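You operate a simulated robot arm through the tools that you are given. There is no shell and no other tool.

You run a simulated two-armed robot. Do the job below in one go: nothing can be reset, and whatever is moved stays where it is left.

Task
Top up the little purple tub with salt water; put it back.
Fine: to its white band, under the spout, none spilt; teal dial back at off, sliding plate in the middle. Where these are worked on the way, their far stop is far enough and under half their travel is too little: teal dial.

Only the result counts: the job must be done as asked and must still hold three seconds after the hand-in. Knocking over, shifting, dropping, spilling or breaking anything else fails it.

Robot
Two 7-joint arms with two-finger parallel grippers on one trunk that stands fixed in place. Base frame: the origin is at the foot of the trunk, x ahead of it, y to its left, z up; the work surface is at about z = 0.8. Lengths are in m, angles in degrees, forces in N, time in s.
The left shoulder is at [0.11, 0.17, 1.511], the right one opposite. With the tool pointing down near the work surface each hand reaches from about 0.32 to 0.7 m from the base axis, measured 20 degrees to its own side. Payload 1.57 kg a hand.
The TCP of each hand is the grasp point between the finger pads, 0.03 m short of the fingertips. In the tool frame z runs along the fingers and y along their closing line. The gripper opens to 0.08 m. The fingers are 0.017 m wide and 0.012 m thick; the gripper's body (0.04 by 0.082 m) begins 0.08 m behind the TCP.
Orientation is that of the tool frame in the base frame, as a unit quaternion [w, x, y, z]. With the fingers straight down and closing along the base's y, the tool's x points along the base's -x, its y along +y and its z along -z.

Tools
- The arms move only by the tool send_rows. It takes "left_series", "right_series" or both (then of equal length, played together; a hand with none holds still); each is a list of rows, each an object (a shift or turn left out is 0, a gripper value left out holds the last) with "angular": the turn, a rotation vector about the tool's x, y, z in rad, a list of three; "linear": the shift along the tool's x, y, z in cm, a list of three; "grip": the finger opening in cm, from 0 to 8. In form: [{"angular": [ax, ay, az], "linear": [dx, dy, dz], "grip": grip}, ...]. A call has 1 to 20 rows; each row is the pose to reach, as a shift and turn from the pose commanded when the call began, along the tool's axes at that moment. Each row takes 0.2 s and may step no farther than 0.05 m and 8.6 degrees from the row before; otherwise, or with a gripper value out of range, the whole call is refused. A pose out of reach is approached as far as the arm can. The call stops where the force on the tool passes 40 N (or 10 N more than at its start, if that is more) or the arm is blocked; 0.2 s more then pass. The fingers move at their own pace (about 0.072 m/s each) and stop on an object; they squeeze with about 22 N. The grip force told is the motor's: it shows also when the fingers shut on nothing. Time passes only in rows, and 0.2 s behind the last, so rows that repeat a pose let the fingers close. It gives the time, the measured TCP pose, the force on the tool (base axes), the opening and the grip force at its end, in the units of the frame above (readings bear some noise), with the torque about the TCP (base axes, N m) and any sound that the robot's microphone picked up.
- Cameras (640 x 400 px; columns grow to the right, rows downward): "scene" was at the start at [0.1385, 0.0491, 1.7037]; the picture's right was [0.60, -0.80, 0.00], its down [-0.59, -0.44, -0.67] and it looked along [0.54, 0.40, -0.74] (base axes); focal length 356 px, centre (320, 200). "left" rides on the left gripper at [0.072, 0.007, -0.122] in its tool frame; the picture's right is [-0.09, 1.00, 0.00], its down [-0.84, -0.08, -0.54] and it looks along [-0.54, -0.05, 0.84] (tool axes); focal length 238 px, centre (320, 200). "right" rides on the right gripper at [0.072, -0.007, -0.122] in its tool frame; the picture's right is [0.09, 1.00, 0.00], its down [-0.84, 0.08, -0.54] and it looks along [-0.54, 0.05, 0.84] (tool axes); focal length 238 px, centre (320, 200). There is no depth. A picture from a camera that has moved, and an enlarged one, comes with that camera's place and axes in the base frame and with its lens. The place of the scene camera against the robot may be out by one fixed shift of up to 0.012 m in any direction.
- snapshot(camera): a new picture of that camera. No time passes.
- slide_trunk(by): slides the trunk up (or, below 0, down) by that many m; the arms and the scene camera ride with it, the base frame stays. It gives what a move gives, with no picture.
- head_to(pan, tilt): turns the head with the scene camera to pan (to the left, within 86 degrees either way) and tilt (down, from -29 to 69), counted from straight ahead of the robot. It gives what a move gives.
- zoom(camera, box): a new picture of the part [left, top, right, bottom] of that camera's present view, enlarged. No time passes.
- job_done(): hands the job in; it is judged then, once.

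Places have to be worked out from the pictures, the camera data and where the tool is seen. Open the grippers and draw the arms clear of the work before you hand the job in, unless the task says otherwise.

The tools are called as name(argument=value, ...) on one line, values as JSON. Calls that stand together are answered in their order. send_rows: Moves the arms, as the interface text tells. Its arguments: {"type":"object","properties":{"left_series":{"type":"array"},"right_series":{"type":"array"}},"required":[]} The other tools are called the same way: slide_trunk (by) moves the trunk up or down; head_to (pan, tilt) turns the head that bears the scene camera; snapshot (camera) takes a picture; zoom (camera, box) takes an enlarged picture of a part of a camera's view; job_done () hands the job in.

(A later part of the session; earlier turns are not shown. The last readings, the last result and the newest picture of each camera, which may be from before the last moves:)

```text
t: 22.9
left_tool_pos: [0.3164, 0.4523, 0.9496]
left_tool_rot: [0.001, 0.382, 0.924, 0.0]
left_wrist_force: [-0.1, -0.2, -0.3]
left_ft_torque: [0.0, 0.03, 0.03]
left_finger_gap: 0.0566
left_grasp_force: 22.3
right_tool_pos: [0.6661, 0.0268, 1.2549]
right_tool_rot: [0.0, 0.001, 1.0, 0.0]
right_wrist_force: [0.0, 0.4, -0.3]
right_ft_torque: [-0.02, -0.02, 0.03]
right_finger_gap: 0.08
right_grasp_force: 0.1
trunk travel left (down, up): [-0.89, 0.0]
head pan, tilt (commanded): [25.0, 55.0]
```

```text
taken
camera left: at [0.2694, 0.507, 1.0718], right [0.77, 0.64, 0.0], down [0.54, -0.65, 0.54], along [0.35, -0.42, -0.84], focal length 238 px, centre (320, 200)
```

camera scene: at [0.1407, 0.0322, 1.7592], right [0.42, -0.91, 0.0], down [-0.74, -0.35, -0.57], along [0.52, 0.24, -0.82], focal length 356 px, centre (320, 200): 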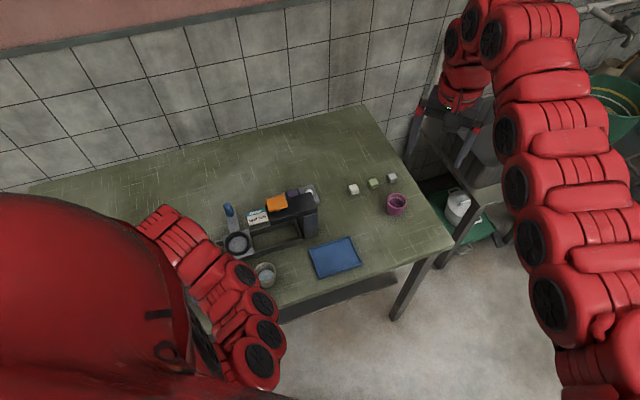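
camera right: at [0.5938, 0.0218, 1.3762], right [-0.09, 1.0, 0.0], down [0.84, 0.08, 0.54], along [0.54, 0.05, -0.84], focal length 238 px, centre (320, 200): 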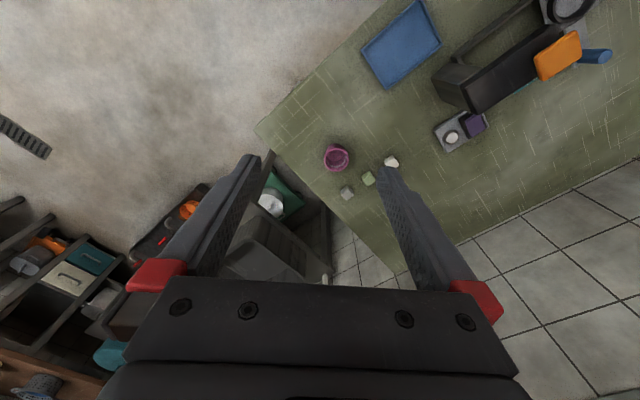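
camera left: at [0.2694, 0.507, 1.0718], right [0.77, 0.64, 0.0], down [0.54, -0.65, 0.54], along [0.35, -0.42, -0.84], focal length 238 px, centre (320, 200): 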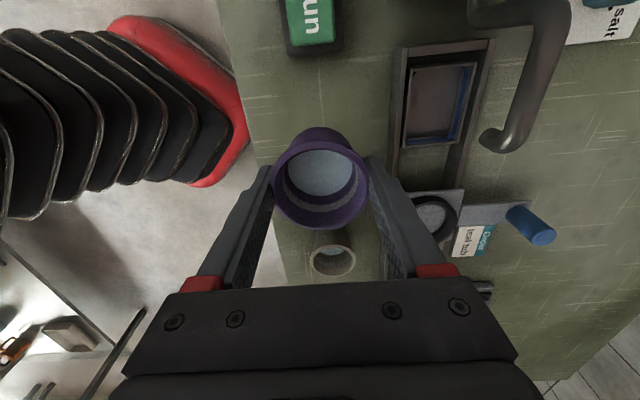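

The tub hangs level. Now I carry it slowly over the plate's ring at this height.

send_rows(left_series=[{"linear": [-0.5, 0.5, 0]}, {"linear": [-1.4, 1.3, 0]}, {"linear": [-2.5, 2.4, 0]}, {"linear": [-3.8, 3.6, 0]}, {"linear": [-5.2, 4.9, 0]}, {"linear": [-6.6, 6.2, 0]}, {"linear": [-8.0, 7.6, 0]}, {"linear": [-9.4, 8.9, 0]}, {"linear": [-10.6, 10.0, 0]}, {"linear": [-11.5, 10.9, 0]}, {"linear": [-12.1, 11.4, 0]}, {"linear": [-12.26, 11.59, 0]}, {"linear": [-12.26, 11.59, 0]}])

snapshot(camera="left")

snapshot(camera="scene")

```text
t: 25.7
left_tool_pos: [0.4845, 0.4473, 0.9506]
left_tool_rot: [0.0, 0.383, 0.924, 0.0]
left_wrist_force: [-0.3, 0.0, -1.0]
left_ft_torque: [0.02, 0.01, 0.01]
left_finger_gap: 0.0568
left_grasp_force: 22.0
right_tool_pos: [0.6654, 0.0296, 1.2547]
right_tool_rot: [-0.001, 0.002, 1.0, 0.001]
right_wrist_force: [0.5, 0.7, -0.5]
right_ft_torque: [0.01, 0.01, 0.03]
right_finger_gap: 0.0799
right_grasp_force: 0.1
trunk travel left (down, up): [-0.89, 0.0]
head pan, tilt (commanded): [25.0, 55.0]
```

```text
taken
camera left: at [0.4377, 0.502, 1.072], right [0.77, 0.64, 0.0], down [0.54, -0.65, 0.54], along [0.35, -0.42, -0.84], focal length 238 px, centre (320, 200)
```

left: 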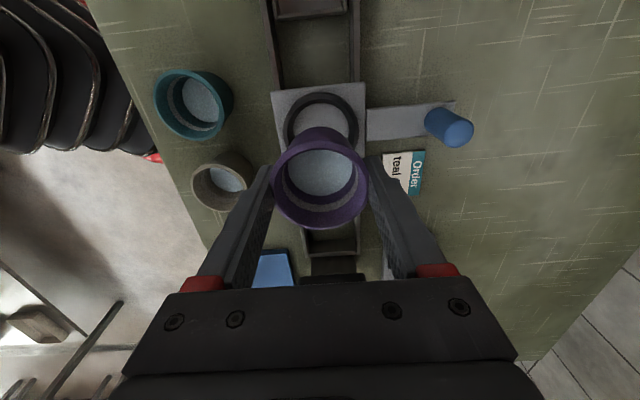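

```text
taken
camera scene: at [0.1407, 0.0323, 1.7592], right [0.42, -0.91, 0.0], down [-0.74, -0.35, -0.57], along [0.52, 0.24, -0.82], focal length 356 px, centre (320, 200)
```

scene: 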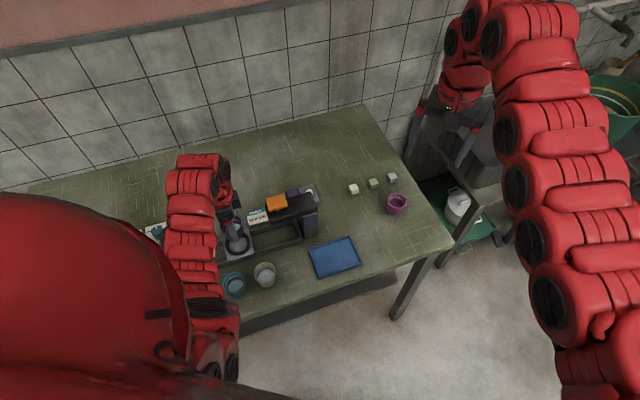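

Alignment with the ring looks right in both directions. I lower the tub to just above the plate.

send_rows(left_series=[{"linear": [0, 0, 0.6]}, {"linear": [0, 0, 1.6]}, {"linear": [0, 0, 2.8]}, {"linear": [0, 0, 4.0]}, {"linear": [0, 0, 5.0]}, {"linear": [0, 0, 5.8]}, {"linear": [0, 0, 6.2]}, {"linear": [0, 0, 6.2]}])

zoom(camera="left", box=[220, 50, 460, 200])

zoom(camera="scene", box=[190, 190, 310, 265])

```text
t: 27.5
left_tool_pos: [0.485, 0.4475, 0.8884]
left_tool_rot: [0.0, 0.382, 0.924, 0.0]
left_wrist_force: [-0.7, 0.1, -0.4]
left_ft_torque: [0.03, 0.0, -0.01]
left_finger_gap: 0.0564
left_grasp_force: 22.2
right_tool_pos: [0.6647, 0.0282, 1.2545]
right_tool_rot: [-0.001, 0.0, 1.0, 0.001]
right_wrist_force: [-0.5, -0.3, -1.1]
right_ft_torque: [0.01, 0.02, -0.03]
right_finger_gap: 0.0801
right_grasp_force: 0.1
trunk travel left (down, up): [-0.89, 0.0]
head pan, tilt (commanded): [25.0, 55.0]
```

```text
2.67 times, centred on (340, 125) of left
camera zoom: at [0.4381, 0.5021, 1.0104], right [0.77, 0.64, 0.0], down [0.54, -0.65, 0.54], along [0.35, -0.42, -0.84], focal length 636 px, centre (267, 400)
```

zoom: 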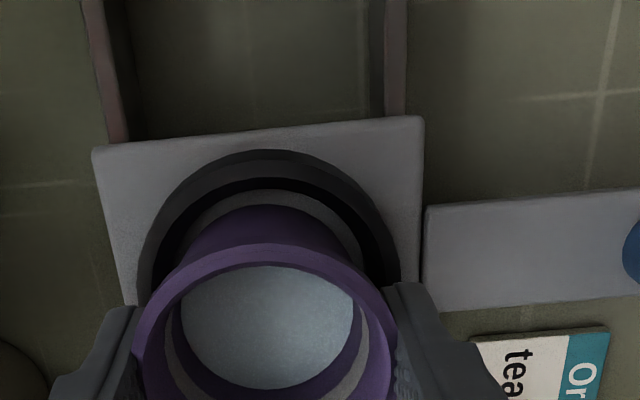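

```text
5.33 times, centred on (250, 228) of scene
camera zoom: at [0.1407, 0.0323, 1.7591], right [0.42, -0.91, 0.0], down [-0.74, -0.35, -0.57], along [0.52, 0.24, -0.82], focal length 1898 px, centre (693, 53)
```

zoom: 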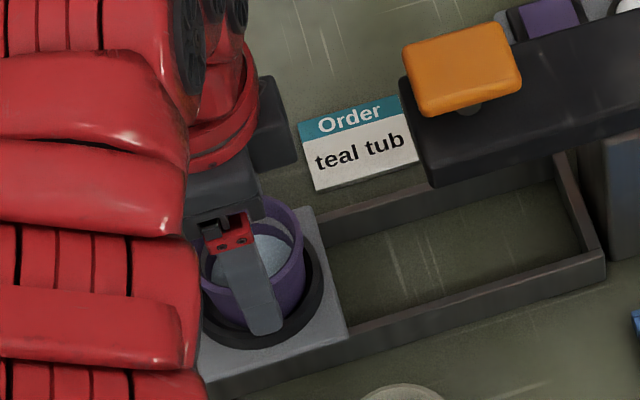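

The tub is inside the ring's circle just above the plate. I lower in small steps watching the force for contact.

send_rows(left_series=[{"linear": [0, 0, 0.2]}, {"linear": [0, 0, 0.4]}, {"linear": [0, 0, 0.6]}, {"linear": [0, 0, 0.6]}])

zoom(camera="left", box=[220, 50, 460, 200])

```text
t: 28.5
left_tool_pos: [0.4861, 0.4464, 0.8845]
left_tool_rot: [0.002, 0.382, 0.924, 0.002]
left_wrist_force: [2.9, 2.6, 20.5]
left_ft_torque: [0.01, -0.07, 0.09]
left_finger_gap: 0.0564
left_grasp_force: 22.4
right_tool_pos: [0.665, 0.0278, 1.2573]
right_tool_rot: [0.001, 0.001, 1.0, 0.001]
right_wrist_force: [-0.5, -0.7, -0.2]
right_ft_torque: [-0.01, -0.03, 0.02]
right_finger_gap: 0.0802
right_grasp_force: 0.0
trunk travel left (down, up): [-0.89, 0.0]
head pan, tilt (commanded): [25.0, 55.0]
```

```text
2.67 times, centred on (340, 125) of left
camera zoom: at [0.4378, 0.5015, 1.0061], right [0.77, 0.64, 0.01], down [0.53, -0.65, 0.54], along [0.35, -0.41, -0.84], focal length 636 px, centre (267, 400)
```

zoom: 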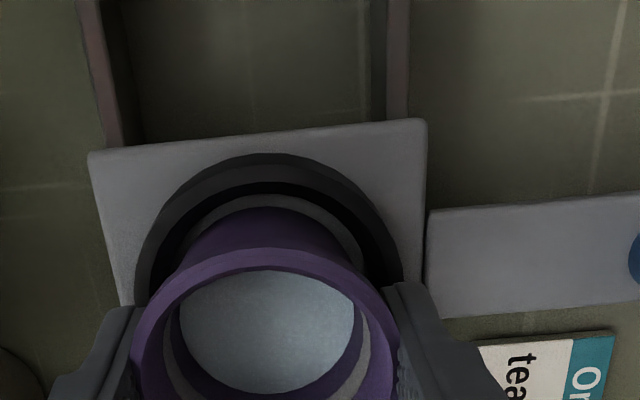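

Contact with about 20 N at TCP z=0.885: the tub stands on the plate inside the ring. I back off 2.5 mm to release the pressure, then open the fingers.

send_rows(left_series=[{"linear": [0, 0, -0.25]}, {"linear": [0, 0, -0.25], "grip": 5.9}, {"linear": [0, 0, -0.25], "grip": 6.4}, {"linear": [0, 0, -0.25], "grip": 7.2}, {"linear": [0, 0, -0.25], "grip": 7.8}, {"linear": [0, 0, -0.25], "grip": 8}])

zoom(camera="left", box=[200, 50, 440, 200])

zoom(camera="scene", box=[190, 190, 310, 265])

```text
t: 29.9
left_tool_pos: [0.4855, 0.4466, 0.8849]
left_tool_rot: [0.001, 0.383, 0.924, -0.001]
left_wrist_force: [0.2, 0.3, 0.9]
left_ft_torque: [0.02, 0.0, 0.0]
left_finger_gap: 0.08
left_grasp_force: 0.1
right_tool_pos: [0.6657, 0.0282, 1.254]
right_tool_rot: [0.0, 0.001, 1.0, 0.0]
right_wrist_force: [0.4, -0.5, 0.2]
right_ft_torque: [0.0, 0.02, 0.0]
right_finger_gap: 0.08
right_grasp_force: 0.1
trunk travel left (down, up): [-0.89, 0.0]
head pan, tilt (commanded): [25.0, 55.0]
```

```text
2.67 times, centred on (320, 125) of left
camera zoom: at [0.4378, 0.502, 1.0067], right [0.77, 0.64, 0.0], down [0.54, -0.65, 0.54], along [0.35, -0.42, -0.84], focal length 636 px, centre (320, 400)
```

zoom: 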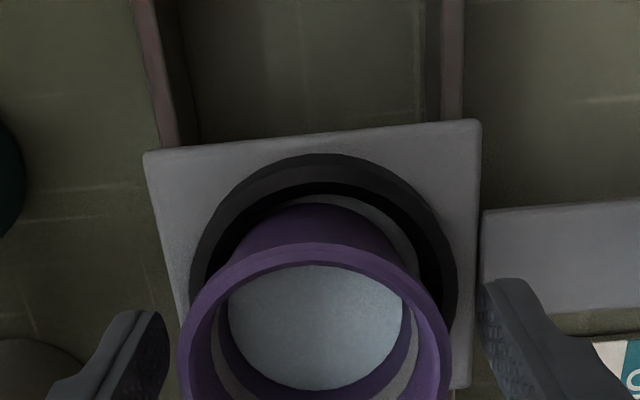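

```text
5.33 times, centred on (250, 228) of scene
camera zoom: at [0.1406, 0.0321, 1.7592], right [0.42, -0.91, 0.0], down [-0.74, -0.35, -0.57], along [0.52, 0.24, -0.82], focal length 1898 px, centre (693, 53)
```

zoom: 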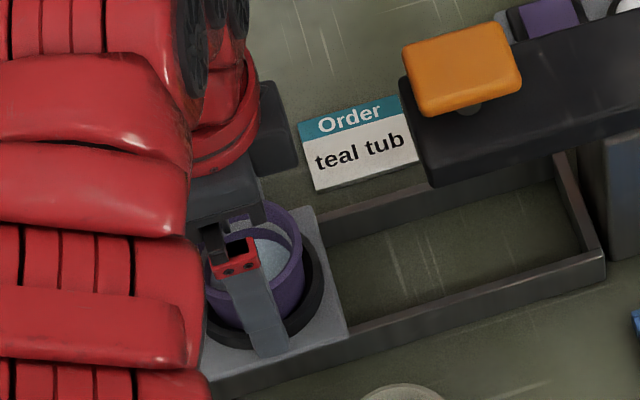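

The tub stands released in the ring. I raise the hand straight up and check from above that it sits flat and centred.

send_rows(left_series=[{"linear": [0, 0, -2]}, {"linear": [0, 0, -5]}, {"linear": [0, 0, -8]}, {"linear": [0, 0, -10]}, {"linear": [0, 0, -10]}])

snapshot(camera="left")

zoom(camera="left", box=[220, 60, 460, 210])

```text
t: 31.1
left_tool_pos: [0.4847, 0.447, 0.9846]
left_tool_rot: [0.002, 0.383, 0.924, 0.0]
left_wrist_force: [0.3, 0.2, 0.0]
left_ft_torque: [0.01, 0.0, 0.0]
left_finger_gap: 0.08
left_grasp_force: 0.1
right_tool_pos: [0.6663, 0.0282, 1.2541]
right_tool_rot: [0.0, 0.001, 1.0, -0.001]
right_wrist_force: [0.5, 0.2, 0.1]
right_ft_torque: [-0.02, -0.03, 0.05]
right_finger_gap: 0.0805
right_grasp_force: 0.1
trunk travel left (down, up): [-0.89, 0.0]
head pan, tilt (commanded): [25.0, 55.0]
```

```text
taken
camera left: at [0.4377, 0.5022, 1.1064], right [0.77, 0.64, 0.0], down [0.54, -0.65, 0.54], along [0.35, -0.42, -0.84], focal length 238 px, centre (320, 200)
```

left: 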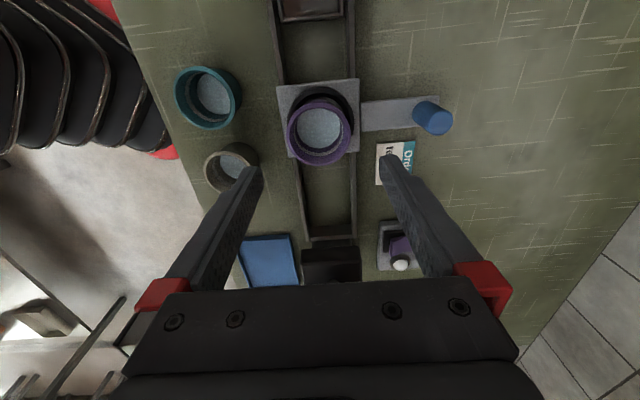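

```text
2.67 times, centred on (340, 135) of left
camera zoom: at [0.4377, 0.5022, 1.1064], right [0.77, 0.64, 0.0], down [0.54, -0.65, 0.54], along [0.35, -0.42, -0.84], focal length 636 px, centre (267, 373)
```

zoom: 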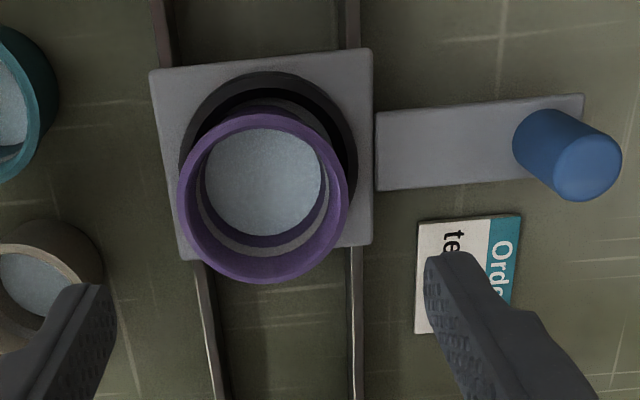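

The tub stands upright in the ring. The peg is at about [0.5655, 0.529], from z 0.835 to 0.876. I raise the hand, turn it to -45° yaw (fingers closing along the slide direction) and move above the peg.

send_rows(left_series=[{"linear": [0, 0, -3], "angular": [0, 0, -0.13]}, {"linear": [0, 0, -6], "angular": [0, 0, -0.26]}, {"linear": [0, 1, -9], "angular": [0, 0, -0.39]}, {"linear": [0, 2, -10], "angular": [0, 0, -0.52]}, {"linear": [0, 3.5, -10], "angular": [0, 0, -0.65]}, {"linear": [0, 5, -10], "angular": [0, 0, -0.78]}, {"linear": [0, 6.5, -10], "angular": [0, 0, -0.91]}, {"linear": [0, 8, -10], "angular": [0, 0, -1.04]}, {"linear": [0, 9.5, -10], "angular": [0, 0, -1.17]}, {"linear": [0, 10.5, -10], "angular": [0, 0, -1.3]}, {"linear": [0.1, 11.2, -10], "angular": [0, 0, -1.44]}, {"linear": [0.1, 11.5, -10], "angular": [0, 0, -1.571]}, {"linear": [0.1, 11.5, -10], "angular": [0, 0, -1.571]}])

snapshot(camera="left")

snapshot(camera="scene")

```text
t: 33.9
left_tool_pos: [0.5645, 0.5284, 1.0854]
left_tool_rot: [0.0, -0.383, 0.924, 0.0]
left_wrist_force: [0.5, 0.3, 0.4]
left_ft_torque: [-0.03, 0.0, -0.01]
left_finger_gap: 0.0801
left_grasp_force: 0.0
right_tool_pos: [0.6657, 0.0274, 1.2543]
right_tool_rot: [0.0, 0.001, 1.0, 0.0]
right_wrist_force: [0.4, 0.0, 0.1]
right_ft_torque: [0.02, 0.0, -0.01]
right_finger_gap: 0.08
right_grasp_force: 0.0
trunk travel left (down, up): [-0.89, 0.0]
head pan, tilt (commanded): [25.0, 55.0]
```

```text
taken
camera left: at [0.5084, 0.4826, 1.2068], right [-0.64, 0.77, 0.0], down [0.65, 0.54, 0.54], along [0.42, 0.35, -0.84], focal length 238 px, centre (320, 200)
```

left: 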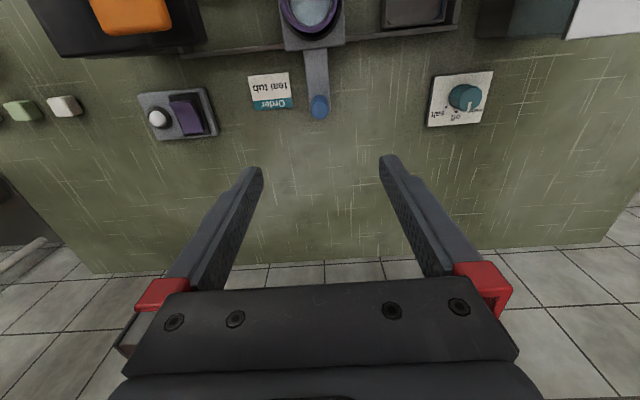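

```text
taken
camera scene: at [0.1406, 0.0321, 1.7592], right [0.42, -0.91, 0.0], down [-0.74, -0.35, -0.57], along [0.52, 0.24, -0.82], focal length 356 px, centre (320, 200)
```

scene: 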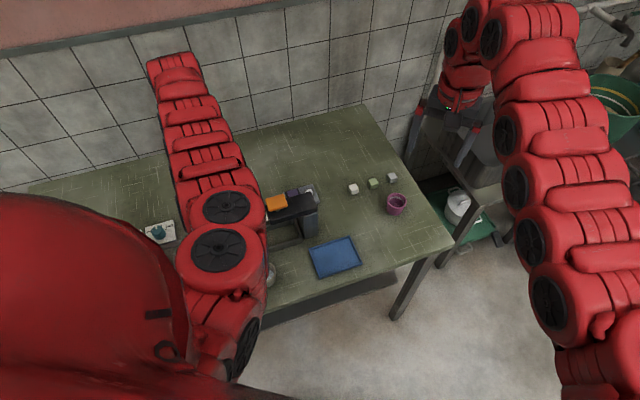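

Good view of the peg and the dial. I zoom on the dial and its labels, and on the card near the peg.

zoom(camera="left", box=[408, 60, 520, 130])

zoom(camera="left", box=[220, 0, 460, 150])

```text
5.71 times, centred on (464, 95) of left
camera zoom: at [0.5084, 0.4826, 1.2068], right [-0.64, 0.77, 0.0], down [0.65, 0.54, 0.54], along [0.42, 0.35, -0.84], focal length 1362 px, centre (-503, 800)
```

zoom: 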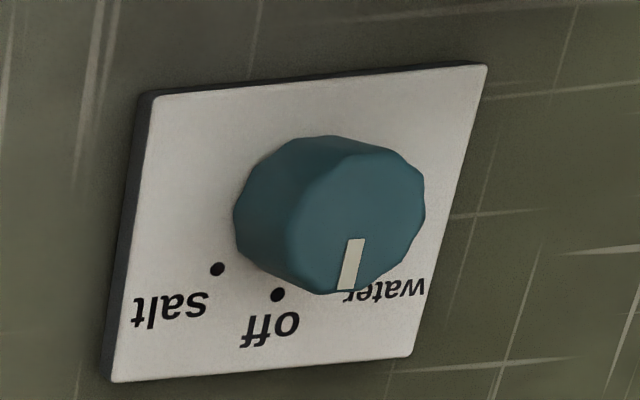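

```text
2.67 times, centred on (340, 75) of left
camera zoom: at [0.5084, 0.4826, 1.2068], right [-0.64, 0.77, 0.0], down [0.65, 0.54, 0.54], along [0.42, 0.35, -0.84], focal length 636 px, centre (267, 533)
```

zoom: 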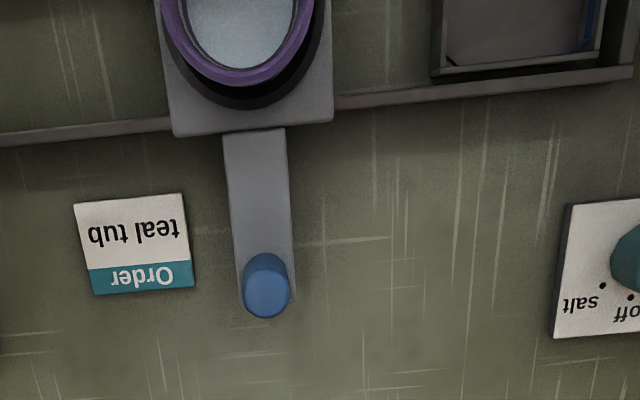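

The dial: salt is about 45° clockwise from off seen from above. I lower the trunk by 0.12 m so the peg and dial come into comfortable reach (hand ends about z=0.965, above everything nearby).

slide_trunk(by=-0.12)

send_rows(left_series=[{"linear": [0, 0, 0], "grip": 4}, {"linear": [0, 0, 0], "grip": 4}, {"linear": [0, 0, 0], "grip": 4}])

snapshot(camera="left")

snapshot(camera="scene")

```text
t: 35.4
left_tool_pos: [0.5656, 0.5289, 0.9644]
left_tool_rot: [0.002, -0.382, 0.924, -0.001]
left_wrist_force: [0.2, 0.8, -0.2]
left_ft_torque: [0.01, -0.03, -0.02]
left_finger_gap: 0.0798
left_grasp_force: 0.0
right_tool_pos: [0.6655, 0.0271, 1.1352]
right_tool_rot: [-0.001, 0.001, 1.0, 0.0]
right_wrist_force: [1.2, 0.5, 0.0]
right_ft_torque: [-0.01, -0.02, 0.02]
right_finger_gap: 0.0804
right_grasp_force: 0.0
trunk travel left (down, up): [-0.77, 0.12]
head pan, tilt (commanded): [25.0, 55.0]
```

```text
t: 36.2
left_tool_pos: [0.5655, 0.5301, 0.9648]
left_tool_rot: [0.0, -0.382, 0.924, 0.0]
left_wrist_force: [-0.8, 0.5, 0.3]
left_ft_torque: [0.02, -0.01, 0.02]
left_finger_gap: 0.04
left_grasp_force: 0.0
right_tool_pos: [0.6665, 0.0281, 1.1341]
right_tool_rot: [0.0, 0.001, 1.0, 0.0]
right_wrist_force: [-0.2, 0.1, 0.3]
right_ft_torque: [0.0, -0.01, -0.01]
right_finger_gap: 0.0799
right_grasp_force: 0.1
trunk travel left (down, up): [-0.77, 0.12]
head pan, tilt (commanded): [25.0, 55.0]
```

```text
taken
camera left: at [0.5085, 0.4827, 1.0868], right [-0.64, 0.77, 0.0], down [0.65, 0.54, 0.54], along [0.42, 0.35, -0.84], focal length 238 px, centre (320, 200)
```

left: 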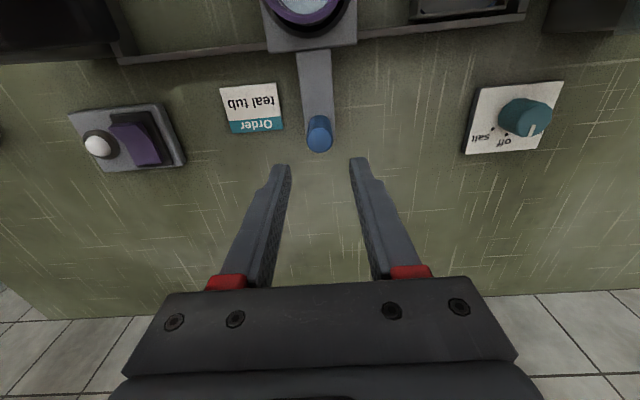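

```text
taken
camera scene: at [0.1408, 0.0322, 1.6391], right [0.42, -0.91, 0.0], down [-0.74, -0.35, -0.57], along [0.52, 0.24, -0.82], focal length 356 px, centre (320, 200)
```

scene: 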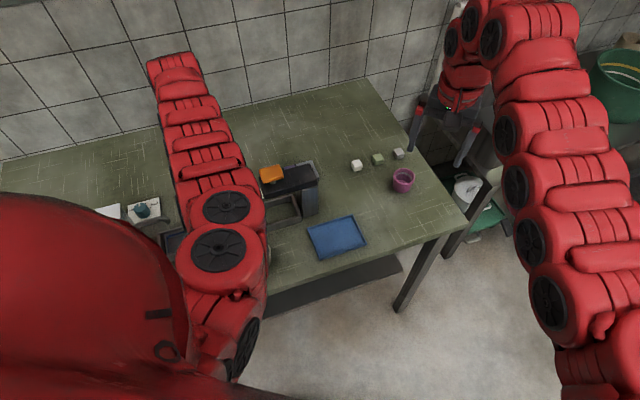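

The peg lines up exactly with the grasp point. I descend around it.

send_rows(left_series=[{"linear": [0, 0, 3]}, {"linear": [0, 0, 5.5]}, {"linear": [0, 0, 7.5]}, {"linear": [0, 0, 8.8]}, {"linear": [0, 0, 8.8]}])

snapshot(camera="left")

```text
t: 37.4
left_tool_pos: [0.5653, 0.5278, 0.8772]
left_tool_rot: [0.001, -0.383, 0.924, 0.0]
left_wrist_force: [0.0, 0.1, -0.6]
left_ft_torque: [-0.01, 0.01, -0.02]
left_finger_gap: 0.0403
left_grasp_force: 0.0
right_tool_pos: [0.6654, 0.0273, 1.1344]
right_tool_rot: [0.0, 0.001, 1.0, 0.0]
right_wrist_force: [0.2, 1.5, -0.1]
right_ft_torque: [-0.02, -0.01, 0.01]
right_finger_gap: 0.0799
right_grasp_force: 0.0
trunk travel left (down, up): [-0.77, 0.12]
head pan, tilt (commanded): [25.0, 55.0]
```

```text
taken
camera left: at [0.5088, 0.4822, 0.9987], right [-0.64, 0.77, 0.0], down [0.65, 0.54, 0.54], along [0.42, 0.35, -0.84], focal length 238 px, centre (320, 200)
```

left: 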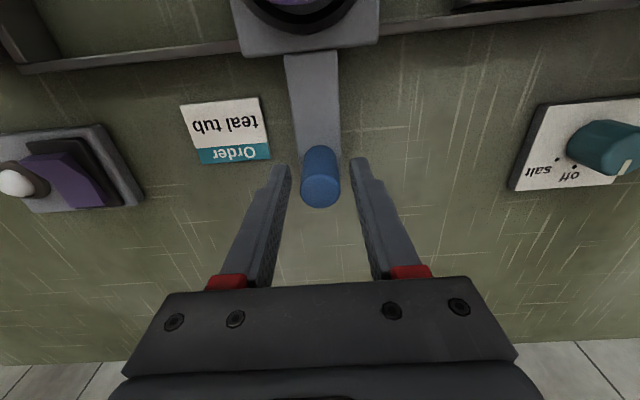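

The peg is between the fingers with its top at the grasp point. I close on it.

send_rows(left_series=[{"linear": [0, 0, 0], "grip": 2.8}, {"linear": [0, 0, 0], "grip": 1.5}, {"linear": [0, 0, 0], "grip": 1.0}, {"linear": [0, 0, 0], "grip": 1.0}])

snapshot(camera="left")

```text
t: 38.4
left_tool_pos: [0.5642, 0.5291, 0.8776]
left_tool_rot: [0.001, -0.383, 0.924, -0.001]
left_wrist_force: [-0.2, 0.7, -1.4]
left_ft_torque: [0.25, -0.02, 0.02]
left_finger_gap: 0.0236
left_grasp_force: 35.6
right_tool_pos: [0.6663, 0.0293, 1.1348]
right_tool_rot: [0.0, 0.001, 1.0, -0.001]
right_wrist_force: [0.3, -0.2, -1.0]
right_ft_torque: [-0.02, -0.01, 0.0]
right_finger_gap: 0.0799
right_grasp_force: 0.1
trunk travel left (down, up): [-0.77, 0.12]
head pan, tilt (commanded): [25.0, 55.0]
```

```text
taken
camera left: at [0.5088, 0.4826, 0.9986], right [-0.64, 0.77, 0.0], down [0.65, 0.54, 0.54], along [0.42, 0.35, -0.84], focal length 238 px, centre (320, 200)
```

left: 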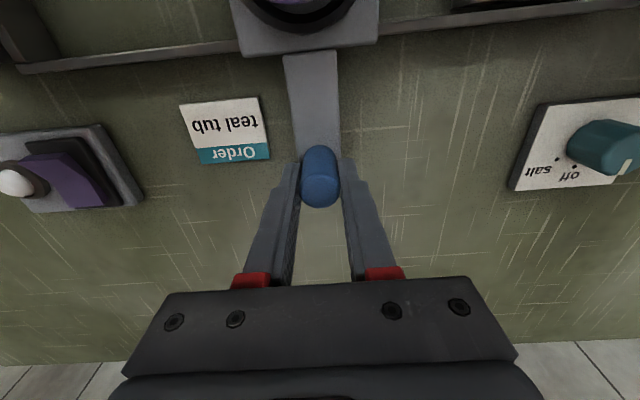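

Gripped on the peg (2.4 cm). I slide slowly toward the spout, first 6 cm, watching the forces.

send_rows(left_series=[{"linear": [0, 0.2, 0]}, {"linear": [0, 0.6, 0]}, {"linear": [0, 1.2, 0]}, {"linear": [0, 2.0, 0]}, {"linear": [0, 3.0, 0]}, {"linear": [0, 4.0, 0]}, {"linear": [0, 4.8, 0]}, {"linear": [0, 5.4, 0]}, {"linear": [0, 5.8, 0]}, {"linear": [0, 6.0, 0]}])

snapshot(camera="left")

snapshot(camera="scene")

```text
t: 40.6
left_tool_pos: [0.521, 0.5724, 0.877]
left_tool_rot: [0.0, -0.383, 0.924, -0.001]
left_wrist_force: [0.7, 0.4, -0.5]
left_ft_torque: [-0.14, 0.29, 0.08]
left_finger_gap: 0.0235
left_grasp_force: 35.8
right_tool_pos: [0.6663, 0.0277, 1.1337]
right_tool_rot: [0.0, 0.001, 1.0, 0.001]
right_wrist_force: [-0.2, -0.2, -0.4]
right_ft_torque: [-0.01, 0.01, 0.02]
right_finger_gap: 0.0798
right_grasp_force: 0.1
trunk travel left (down, up): [-0.77, 0.12]
head pan, tilt (commanded): [25.0, 55.0]
```

```text
taken
camera left: at [0.4662, 0.5253, 0.9986], right [-0.64, 0.77, 0.0], down [0.65, 0.54, 0.54], along [0.42, 0.35, -0.84], focal length 238 px, centre (320, 200)
```

left: 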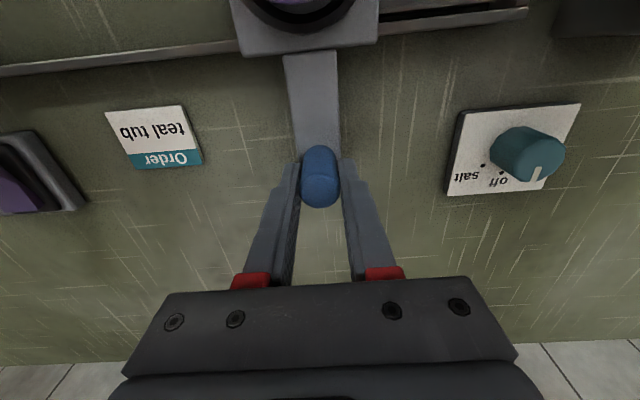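

```text
taken
camera scene: at [0.1409, 0.0324, 1.6392], right [0.42, -0.91, 0.0], down [-0.74, -0.35, -0.57], along [0.52, 0.24, -0.82], focal length 356 px, centre (320, 200)
```

scene: 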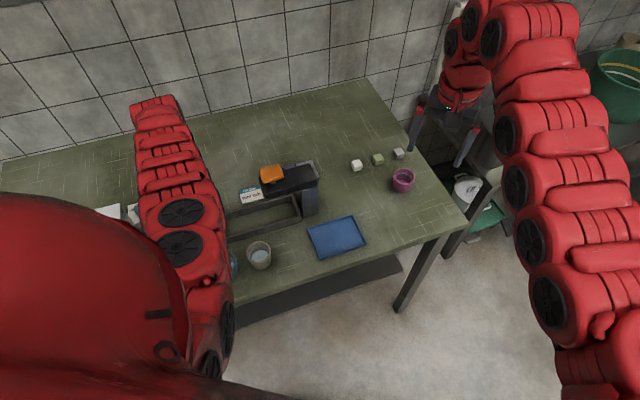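

The plate slides smoothly with the tub. Before passing under the spout I set up the right hand's camera as an observer: I turn the right hand about its own axis so it will look toward the spout.

send_rows(right_series=[{"angular": [0, 0, -0.14]}, {"angular": [0, 0, -0.28]}, {"angular": [0, 0, -0.42]}, {"angular": [0, 0, -0.56]}, {"angular": [0, 0, -0.7]}, {"angular": [0, 0, -0.84]}, {"angular": [0, 0, -0.98]}, {"angular": [0, 0, -1.12]}, {"angular": [0, 0, -1.26]}, {"angular": [0, 0, -1.4]}, {"angular": [0, 0, -1.54]}, {"angular": [0, 0, -1.68]}, {"angular": [0, 0, -1.82]}, {"angular": [0, 0, -1.95]}])

snapshot(camera="right")

```text
t: 43.6
left_tool_pos: [0.5226, 0.5711, 0.8766]
left_tool_rot: [0.002, -0.382, 0.924, -0.001]
left_wrist_force: [1.3, 0.4, -0.3]
left_ft_torque: [0.06, 0.08, 0.0]
left_finger_gap: 0.0234
left_grasp_force: 35.6
right_tool_pos: [0.6652, 0.0288, 1.1348]
right_tool_rot: [0.001, 0.828, -0.561, 0.0]
right_wrist_force: [-0.3, 0.6, -0.1]
right_ft_torque: [-0.03, 0.02, 0.04]
right_finger_gap: 0.08
right_grasp_force: 0.0
trunk travel left (down, up): [-0.77, 0.12]
head pan, tilt (commanded): [25.0, 55.0]
```

```text
taken
camera right: at [0.6978, -0.0365, 1.2566], right [-0.89, -0.45, 0.0], down [-0.38, 0.75, 0.54], along [-0.25, 0.48, -0.84], focal length 238 px, centre (320, 200)
```

right: 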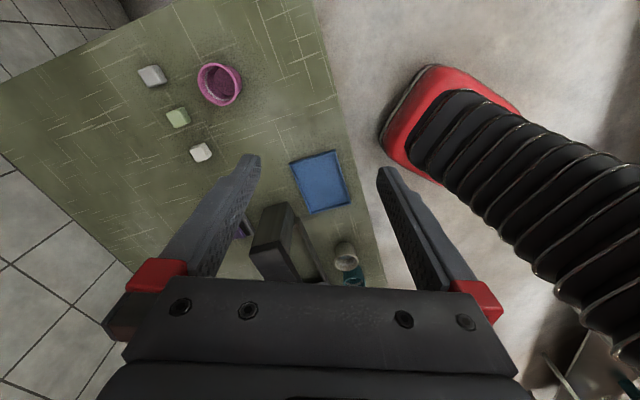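

The right camera now faces the left part of the table. I tilt the right hand up by about 30° and raise it 5 cm to see the spout area between the fingers.

send_rows(right_series=[{"angular": [0, -0.13, 0], "linear": [0, 0, -1]}, {"angular": [0, -0.26, 0], "linear": [0, 0, -2.5]}, {"angular": [0, -0.39, 0], "linear": [0, 0, -4]}, {"angular": [0, -0.52, 0], "linear": [0, 0, -5]}, {"angular": [0, -0.52, 0], "linear": [0, 0, -5]}])

snapshot(camera="right")

```text
t: 44.8
left_tool_pos: [0.5228, 0.5713, 0.8772]
left_tool_rot: [0.002, -0.382, 0.924, -0.001]
left_wrist_force: [0.5, -0.1, -0.2]
left_ft_torque: [0.32, 0.08, -0.02]
left_finger_gap: 0.0235
left_grasp_force: 35.8
right_tool_pos: [0.6667, 0.0288, 1.1834]
right_tool_rot: [-0.145, 0.799, -0.543, -0.214]
right_wrist_force: [0.6, 0.3, 1.0]
right_ft_torque: [0.01, -0.06, -0.02]
right_finger_gap: 0.08
right_grasp_force: 0.1
trunk travel left (down, up): [-0.77, 0.12]
head pan, tilt (commanded): [25.0, 55.0]
```

```text
taken
camera right: at [0.717, -0.0836, 1.2545], right [-0.9, -0.44, -0.05], down [-0.24, 0.4, 0.89], along [-0.37, 0.81, -0.46], focal length 238 px, centre (320, 200)
```

right: 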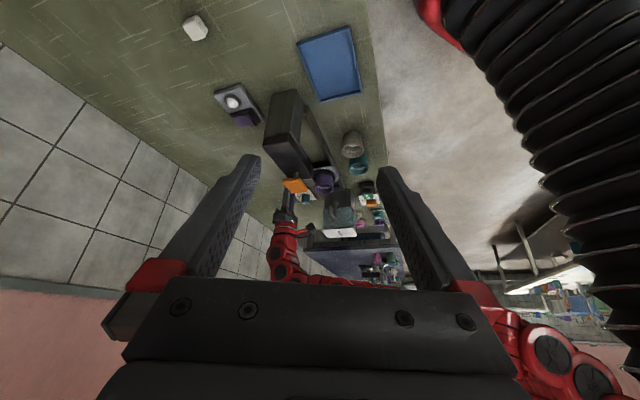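

The right camera sees the whole rig, upside down. I zoom on the tub and spout.

zoom(camera="right", box=[270, 140, 398, 220])

zoom(camera="right", box=[300, 158, 364, 198])

```text
5.00 times, centred on (334, 180) of right
camera zoom: at [0.717, -0.0836, 1.2545], right [-0.9, -0.44, -0.05], down [-0.24, 0.4, 0.89], along [-0.37, 0.81, -0.46], focal length 1192 px, centre (250, 300)
```

zoom: 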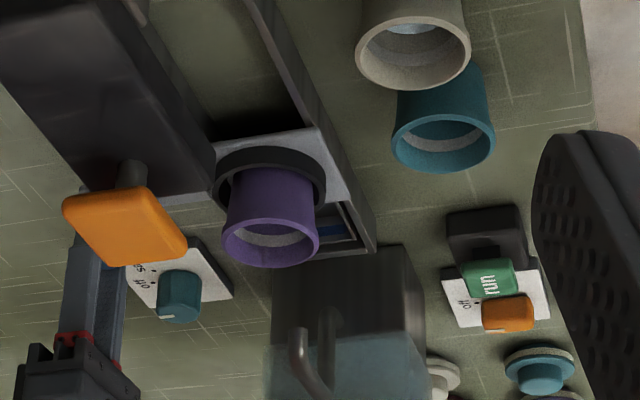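

```text
10.00 times, centred on (332, 178) of right
camera zoom: at [0.717, -0.0836, 1.2545], right [-0.9, -0.44, -0.05], down [-0.24, 0.4, 0.89], along [-0.37, 0.81, -0.46], focal length 2384 px, centre (200, 420)
```

zoom: 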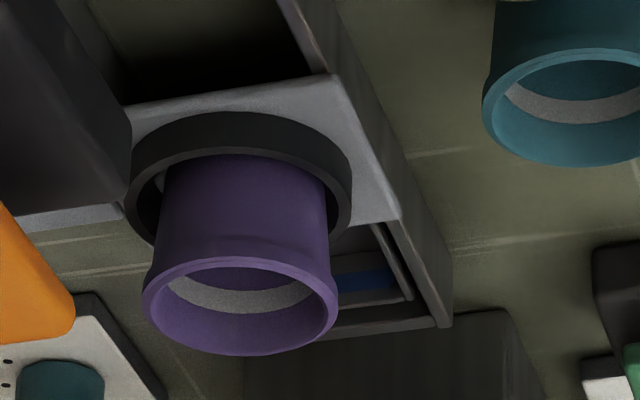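

The observer view works: the tub stands upright in the ring and the spout tip is visible. I raise the right hand and steepen its view so I can see the water inside the tub.

send_rows(right_series=[{"linear": [-2.3, 0.5, -1.4], "angular": [0, 0.03, 0]}, {"linear": [-4.6, 1.0, -2.8], "angular": [0, 0.07, 0]}, {"linear": [-6.9, 1.4, -4.2], "angular": [0, 0.11, 0]}, {"linear": [-9.2, 1.9, -5.6], "angular": [0, 0.15, 0]}, {"linear": [-11.2, 2.3, -6.8], "angular": [0, 0.17, 0]}, {"linear": [-11.2, 2.3, -6.8], "angular": [0, 0.17, 0]}])

snapshot(camera="right")

snapshot(camera="scene")

```text
t: 46.2
left_tool_pos: [0.5228, 0.5725, 0.8776]
left_tool_rot: [0.0, -0.382, 0.924, -0.001]
left_wrist_force: [0.5, 2.0, 0.9]
left_ft_torque: [-0.52, 0.45, 0.02]
left_finger_gap: 0.0235
left_grasp_force: 36.0
right_tool_pos: [0.6213, 0.0861, 1.2627]
right_tool_rot: [-0.102, 0.814, -0.553, -0.146]
right_wrist_force: [0.3, -0.2, -0.3]
right_ft_torque: [-0.03, 0.01, -0.01]
right_finger_gap: 0.0803
right_grasp_force: 0.0
right hand out of reach, approached as far as the arm can: row 4, 5, 6
trunk travel left (down, up): [-0.77, 0.12]
head pan, tilt (commanded): [25.0, 55.0]
```

```text
taken
camera right: at [0.6663, -0.0149, 1.3515], right [-0.89, -0.44, -0.04], down [-0.29, 0.52, 0.8], along [-0.34, 0.73, -0.6], focal length 238 px, centre (320, 200)
```

right: 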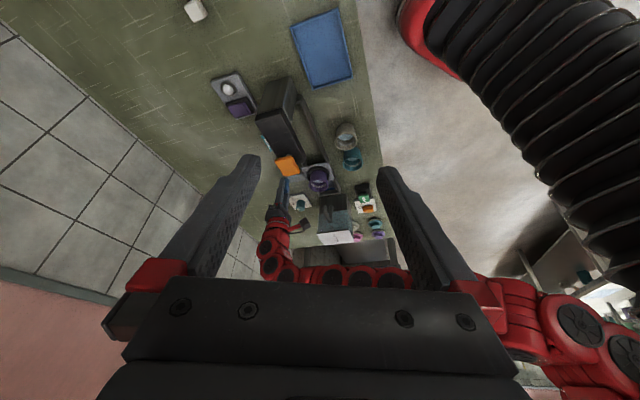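

```text
taken
camera scene: at [0.1409, 0.0324, 1.6392], right [0.42, -0.91, 0.0], down [-0.74, -0.35, -0.57], along [0.52, 0.24, -0.82], focal length 356 px, centre (320, 200)
```

scene: 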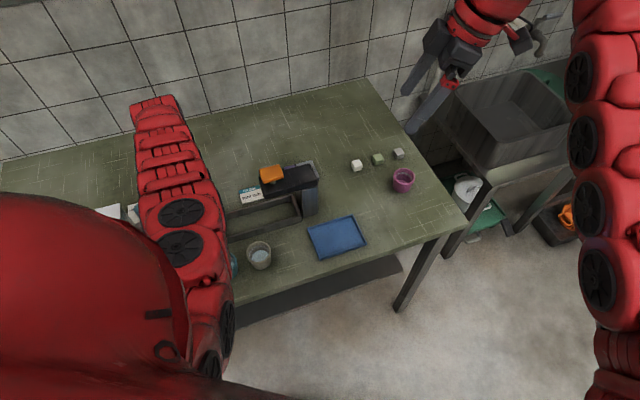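

I zoom in on the tub and spout from this higher viewpoint.

zoom(camera="right", box=[270, 145, 382, 215])

zoom(camera="right", box=[300, 160, 348, 190])

```text
5.71 times, centred on (326, 180) of right
camera zoom: at [0.6663, -0.0149, 1.3515], right [-0.89, -0.44, -0.04], down [-0.29, 0.52, 0.8], along [-0.34, 0.73, -0.6], focal length 1362 px, centre (286, 314)
```

zoom: 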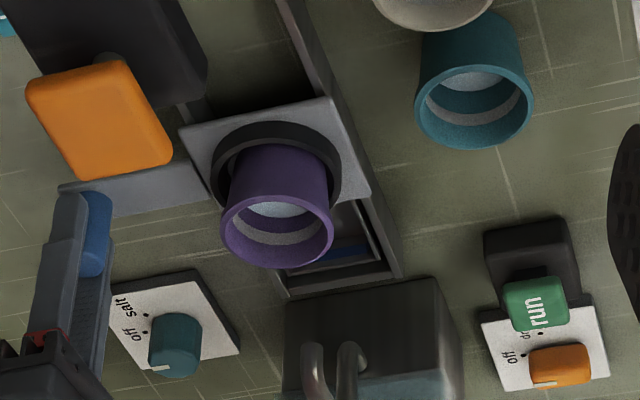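

```text
13.33 times, centred on (324, 175) of right
camera zoom: at [0.6663, -0.0149, 1.3515], right [-0.89, -0.44, -0.04], down [-0.29, 0.52, 0.8], along [-0.34, 0.73, -0.6], focal length 3178 px, centre (267, 533)
```

zoom: 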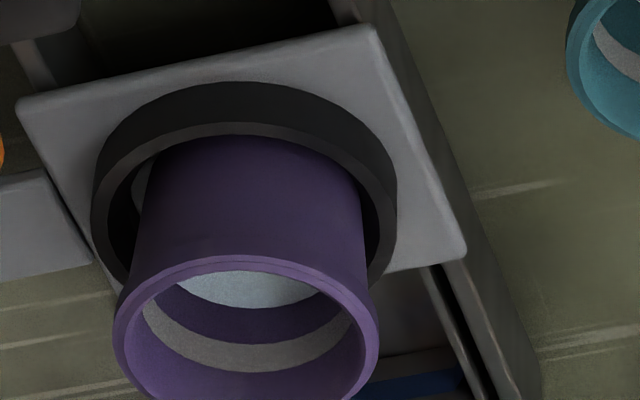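

I can now see water and band clearly. I continue sliding 4.5 cm and then check the spout clearance.

send_rows(left_series=[{"linear": [0, 0.2, 0]}, {"linear": [0, 0.6, 0]}, {"linear": [0, 1.3, 0]}, {"linear": [0, 2.1, 0]}, {"linear": [0, 3.0, 0]}, {"linear": [0, 3.7, 0]}, {"linear": [0, 4.2, 0]}, {"linear": [0, 4.5, 0]}, {"linear": [0, 4.5, 0]}])

zoom(camera="right", box=[270, 155, 382, 225])

```text
t: 48.2
left_tool_pos: [0.4911, 0.6034, 0.8777]
left_tool_rot: [0.001, -0.383, 0.924, 0.0]
left_wrist_force: [1.2, 0.9, 1.3]
left_ft_torque: [0.25, -0.16, -0.05]
left_finger_gap: 0.0235
left_grasp_force: 35.5
right_tool_pos: [0.6206, 0.0856, 1.2628]
right_tool_rot: [-0.102, 0.813, -0.554, -0.145]
right_wrist_force: [0.5, 1.0, -0.6]
right_ft_torque: [0.02, 0.0, -0.01]
right_finger_gap: 0.08
right_grasp_force: 0.0
trunk travel left (down, up): [-0.77, 0.12]
head pan, tilt (commanded): [25.0, 55.0]
```

```text
5.71 times, centred on (326, 190) of right
camera zoom: at [0.6662, -0.0154, 1.3515], right [-0.89, -0.44, -0.04], down [-0.29, 0.52, 0.8], along [-0.34, 0.73, -0.6], focal length 1362 px, centre (286, 257)
```

zoom: 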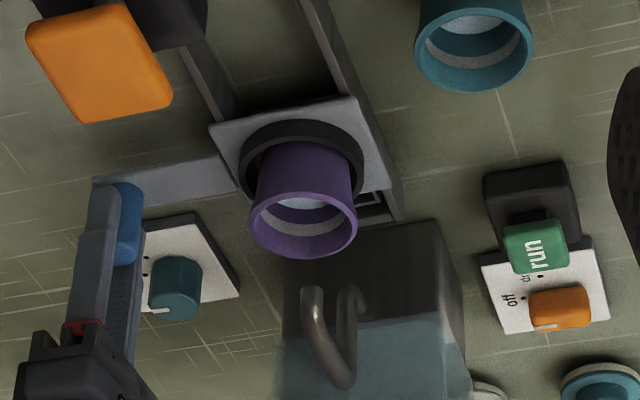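

The spout tip will be above the tub with a couple of centimetres clearance. I continue 2.5 cm more, slowly.

send_rows(left_series=[{"linear": [0, 0.2, 0]}, {"linear": [0, 0.6, 0]}, {"linear": [0, 1.1, 0]}, {"linear": [0, 1.6, 0]}, {"linear": [0, 2.0, 0]}, {"linear": [0, 2.3, 0]}, {"linear": [0, 2.5, 0]}, {"linear": [0, 2.5, 0]}])

zoom(camera="right", box=[270, 155, 382, 225])

```text
t: 50.0
left_tool_pos: [0.4721, 0.6214, 0.8765]
left_tool_rot: [0.001, -0.382, 0.924, -0.001]
left_wrist_force: [0.0, -0.1, -0.4]
left_ft_torque: [0.43, -0.29, -0.07]
left_finger_gap: 0.0233
left_grasp_force: 35.7
right_tool_pos: [0.6212, 0.0851, 1.2625]
right_tool_rot: [-0.102, 0.813, -0.554, -0.146]
right_wrist_force: [0.1, 0.6, 0.5]
right_ft_torque: [0.0, -0.02, 0.02]
right_finger_gap: 0.0799
right_grasp_force: 0.0
trunk travel left (down, up): [-0.77, 0.12]
head pan, tilt (commanded): [25.0, 55.0]
```

```text
5.71 times, centred on (326, 190) of right
camera zoom: at [0.6662, -0.0152, 1.3515], right [-0.89, -0.44, -0.04], down [-0.29, 0.52, 0.8], along [-0.34, 0.73, -0.6], focal length 1362 px, centre (286, 257)
```

zoom: 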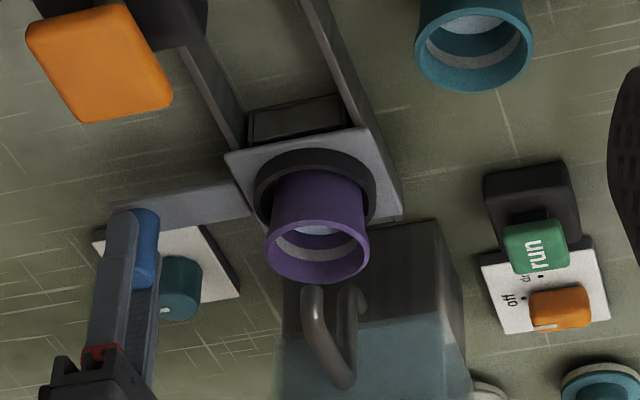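

No contact so far. I creep on toward the stop in 2 mm steps, watching the force.

send_rows(left_series=[{"linear": [0, 0.2, 0]}, {"linear": [0, 0.4, 0]}, {"linear": [0, 0.6, 0]}, {"linear": [0, 0.6, 0]}])

zoom(camera="right", box=[270, 155, 382, 225])

```text
t: 51.0
left_tool_pos: [0.4723, 0.6226, 0.8771]
left_tool_rot: [0.0, -0.381, 0.925, -0.001]
left_wrist_force: [17.7, -19.0, -4.1]
left_ft_torque: [0.04, -0.37, -0.16]
left_finger_gap: 0.0235
left_grasp_force: 36.0
right_tool_pos: [0.6225, 0.0833, 1.2612]
right_tool_rot: [-0.103, 0.813, -0.553, -0.148]
right_wrist_force: [1.2, 0.1, 0.0]
right_ft_torque: [-0.01, 0.02, 0.0]
right_finger_gap: 0.0801
right_grasp_force: 0.1
trunk travel left (down, up): [-0.77, 0.12]
head pan, tilt (commanded): [25.0, 55.0]
```

```text
5.71 times, centred on (326, 190) of right
camera zoom: at [0.6689, -0.0175, 1.35], right [-0.89, -0.44, -0.04], down [-0.29, 0.52, 0.8], along [-0.34, 0.73, -0.6], focal length 1362 px, centre (286, 257)
```

zoom: 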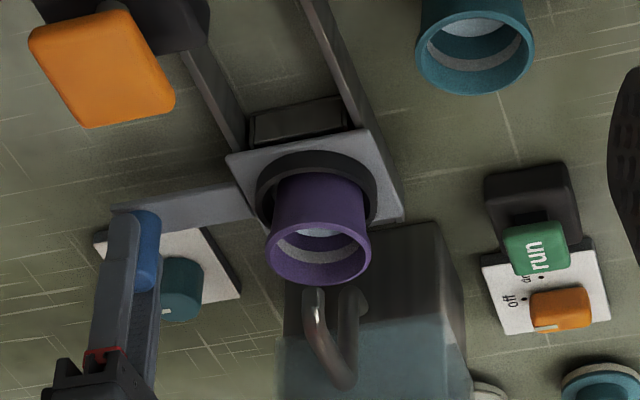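

The plate is at its stop under the spout (26 N reaction, travel 13.1 cm). I ease off the push, open the fingers and rise.

send_rows(left_series=[{"linear": [0, -0.3, 0]}, {"linear": [0, -0.55, 0]}, {"linear": [0, -0.55, 0], "grip": 3.0}, {"linear": [0, -0.55, 0], "grip": 4.0}, {"linear": [0, -0.55, 0], "grip": 4.0}, {"linear": [0, -0.55, -2], "grip": 4.0}, {"linear": [0, -0.55, -5], "grip": 4.0}, {"linear": [0, -0.55, -9], "grip": 4.0}, {"linear": [0, -0.55, -12], "grip": 4.0}, {"linear": [0, -0.55, -12], "grip": 4.0}])

zoom(camera="right", box=[270, 155, 382, 225])

snapshot(camera="left")

```text
t: 53.2
left_tool_pos: [0.4713, 0.6211, 0.9974]
left_tool_rot: [0.0, -0.382, 0.924, -0.001]
left_wrist_force: [-0.2, -0.2, 0.0]
left_ft_torque: [-0.01, -0.01, 0.01]
left_finger_gap: 0.0402
left_grasp_force: 0.1
right_tool_pos: [0.6212, 0.0853, 1.2622]
right_tool_rot: [-0.102, 0.813, -0.554, -0.145]
right_wrist_force: [0.9, 0.4, 0.1]
right_ft_torque: [0.0, 0.02, 0.0]
right_finger_gap: 0.0805
right_grasp_force: 0.0
trunk travel left (down, up): [-0.77, 0.12]
head pan, tilt (commanded): [25.0, 55.0]
```

```text
5.71 times, centred on (326, 190) of right
camera zoom: at [0.6664, -0.015, 1.3514], right [-0.89, -0.44, -0.04], down [-0.29, 0.52, 0.8], along [-0.34, 0.73, -0.6], focal length 1362 px, centre (286, 257)
```

zoom: 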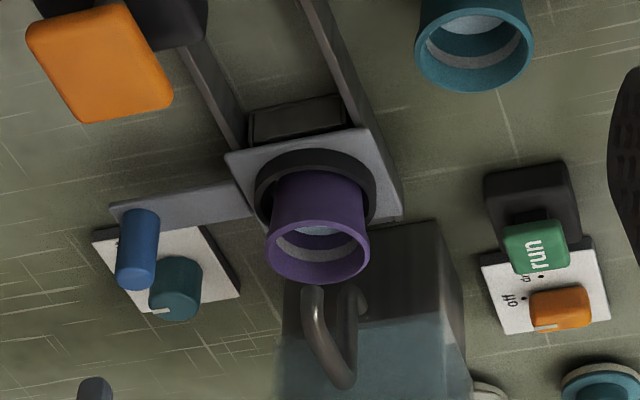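

```text
taken
camera left: at [0.4155, 0.5747, 1.1188], right [-0.64, 0.77, 0.0], down [0.65, 0.54, 0.54], along [0.42, 0.35, -0.84], focal length 238 px, centre (320, 200)
```

left: 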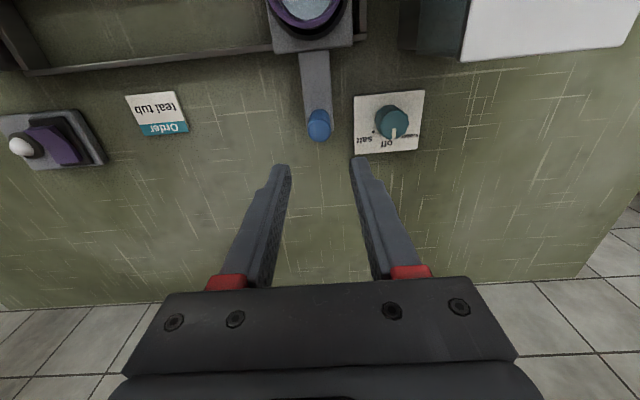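

The plate stays in place under the spout. Next I zoom on the dial to fix its centre and size.

zoom(camera="left", box=[344, 80, 440, 140])

zoom(camera="right", box=[284, 183, 316, 203])

zoom(camera="right", box=[300, 178, 348, 208])

```text
6.67 times, centred on (392, 110) of left
camera zoom: at [0.4155, 0.5747, 1.1188], right [-0.64, 0.77, 0.0], down [0.65, 0.54, 0.54], along [0.42, 0.35, -0.84], focal length 1589 px, centre (-160, 800)
```

zoom: 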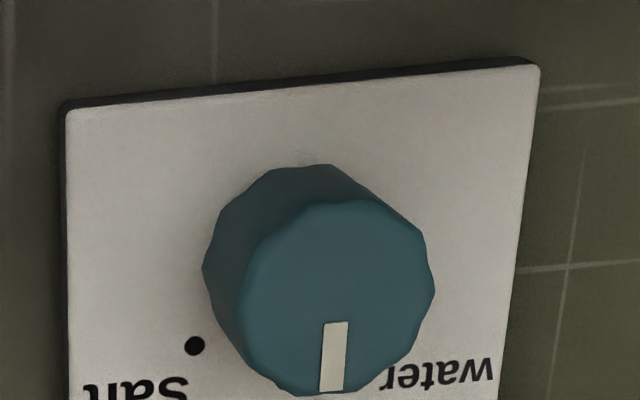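

```text
16.00 times, centred on (300, 193) of right
camera zoom: at [0.6664, -0.015, 1.3514], right [-0.89, -0.44, -0.04], down [-0.29, 0.52, 0.8], along [-0.34, 0.73, -0.6], focal length 3814 px, centre (640, 312)
```

zoom: 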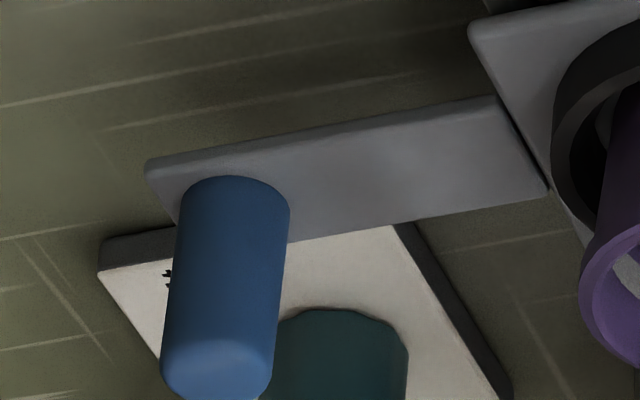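

```text
13.33 times, centred on (324, 193) of right
camera zoom: at [0.6664, -0.015, 1.3514], right [-0.89, -0.44, -0.04], down [-0.29, 0.52, 0.8], along [-0.34, 0.73, -0.6], focal length 3178 px, centre (267, 293)
```

zoom: 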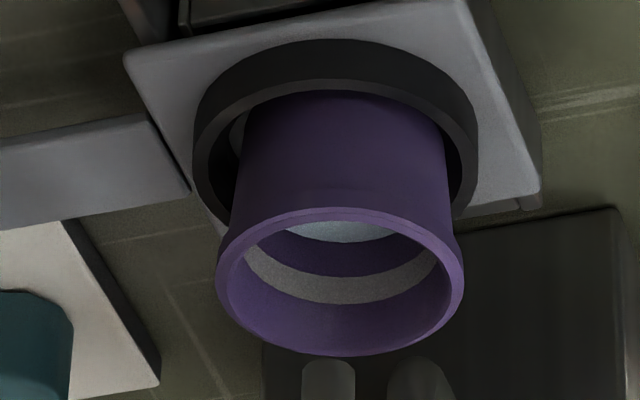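

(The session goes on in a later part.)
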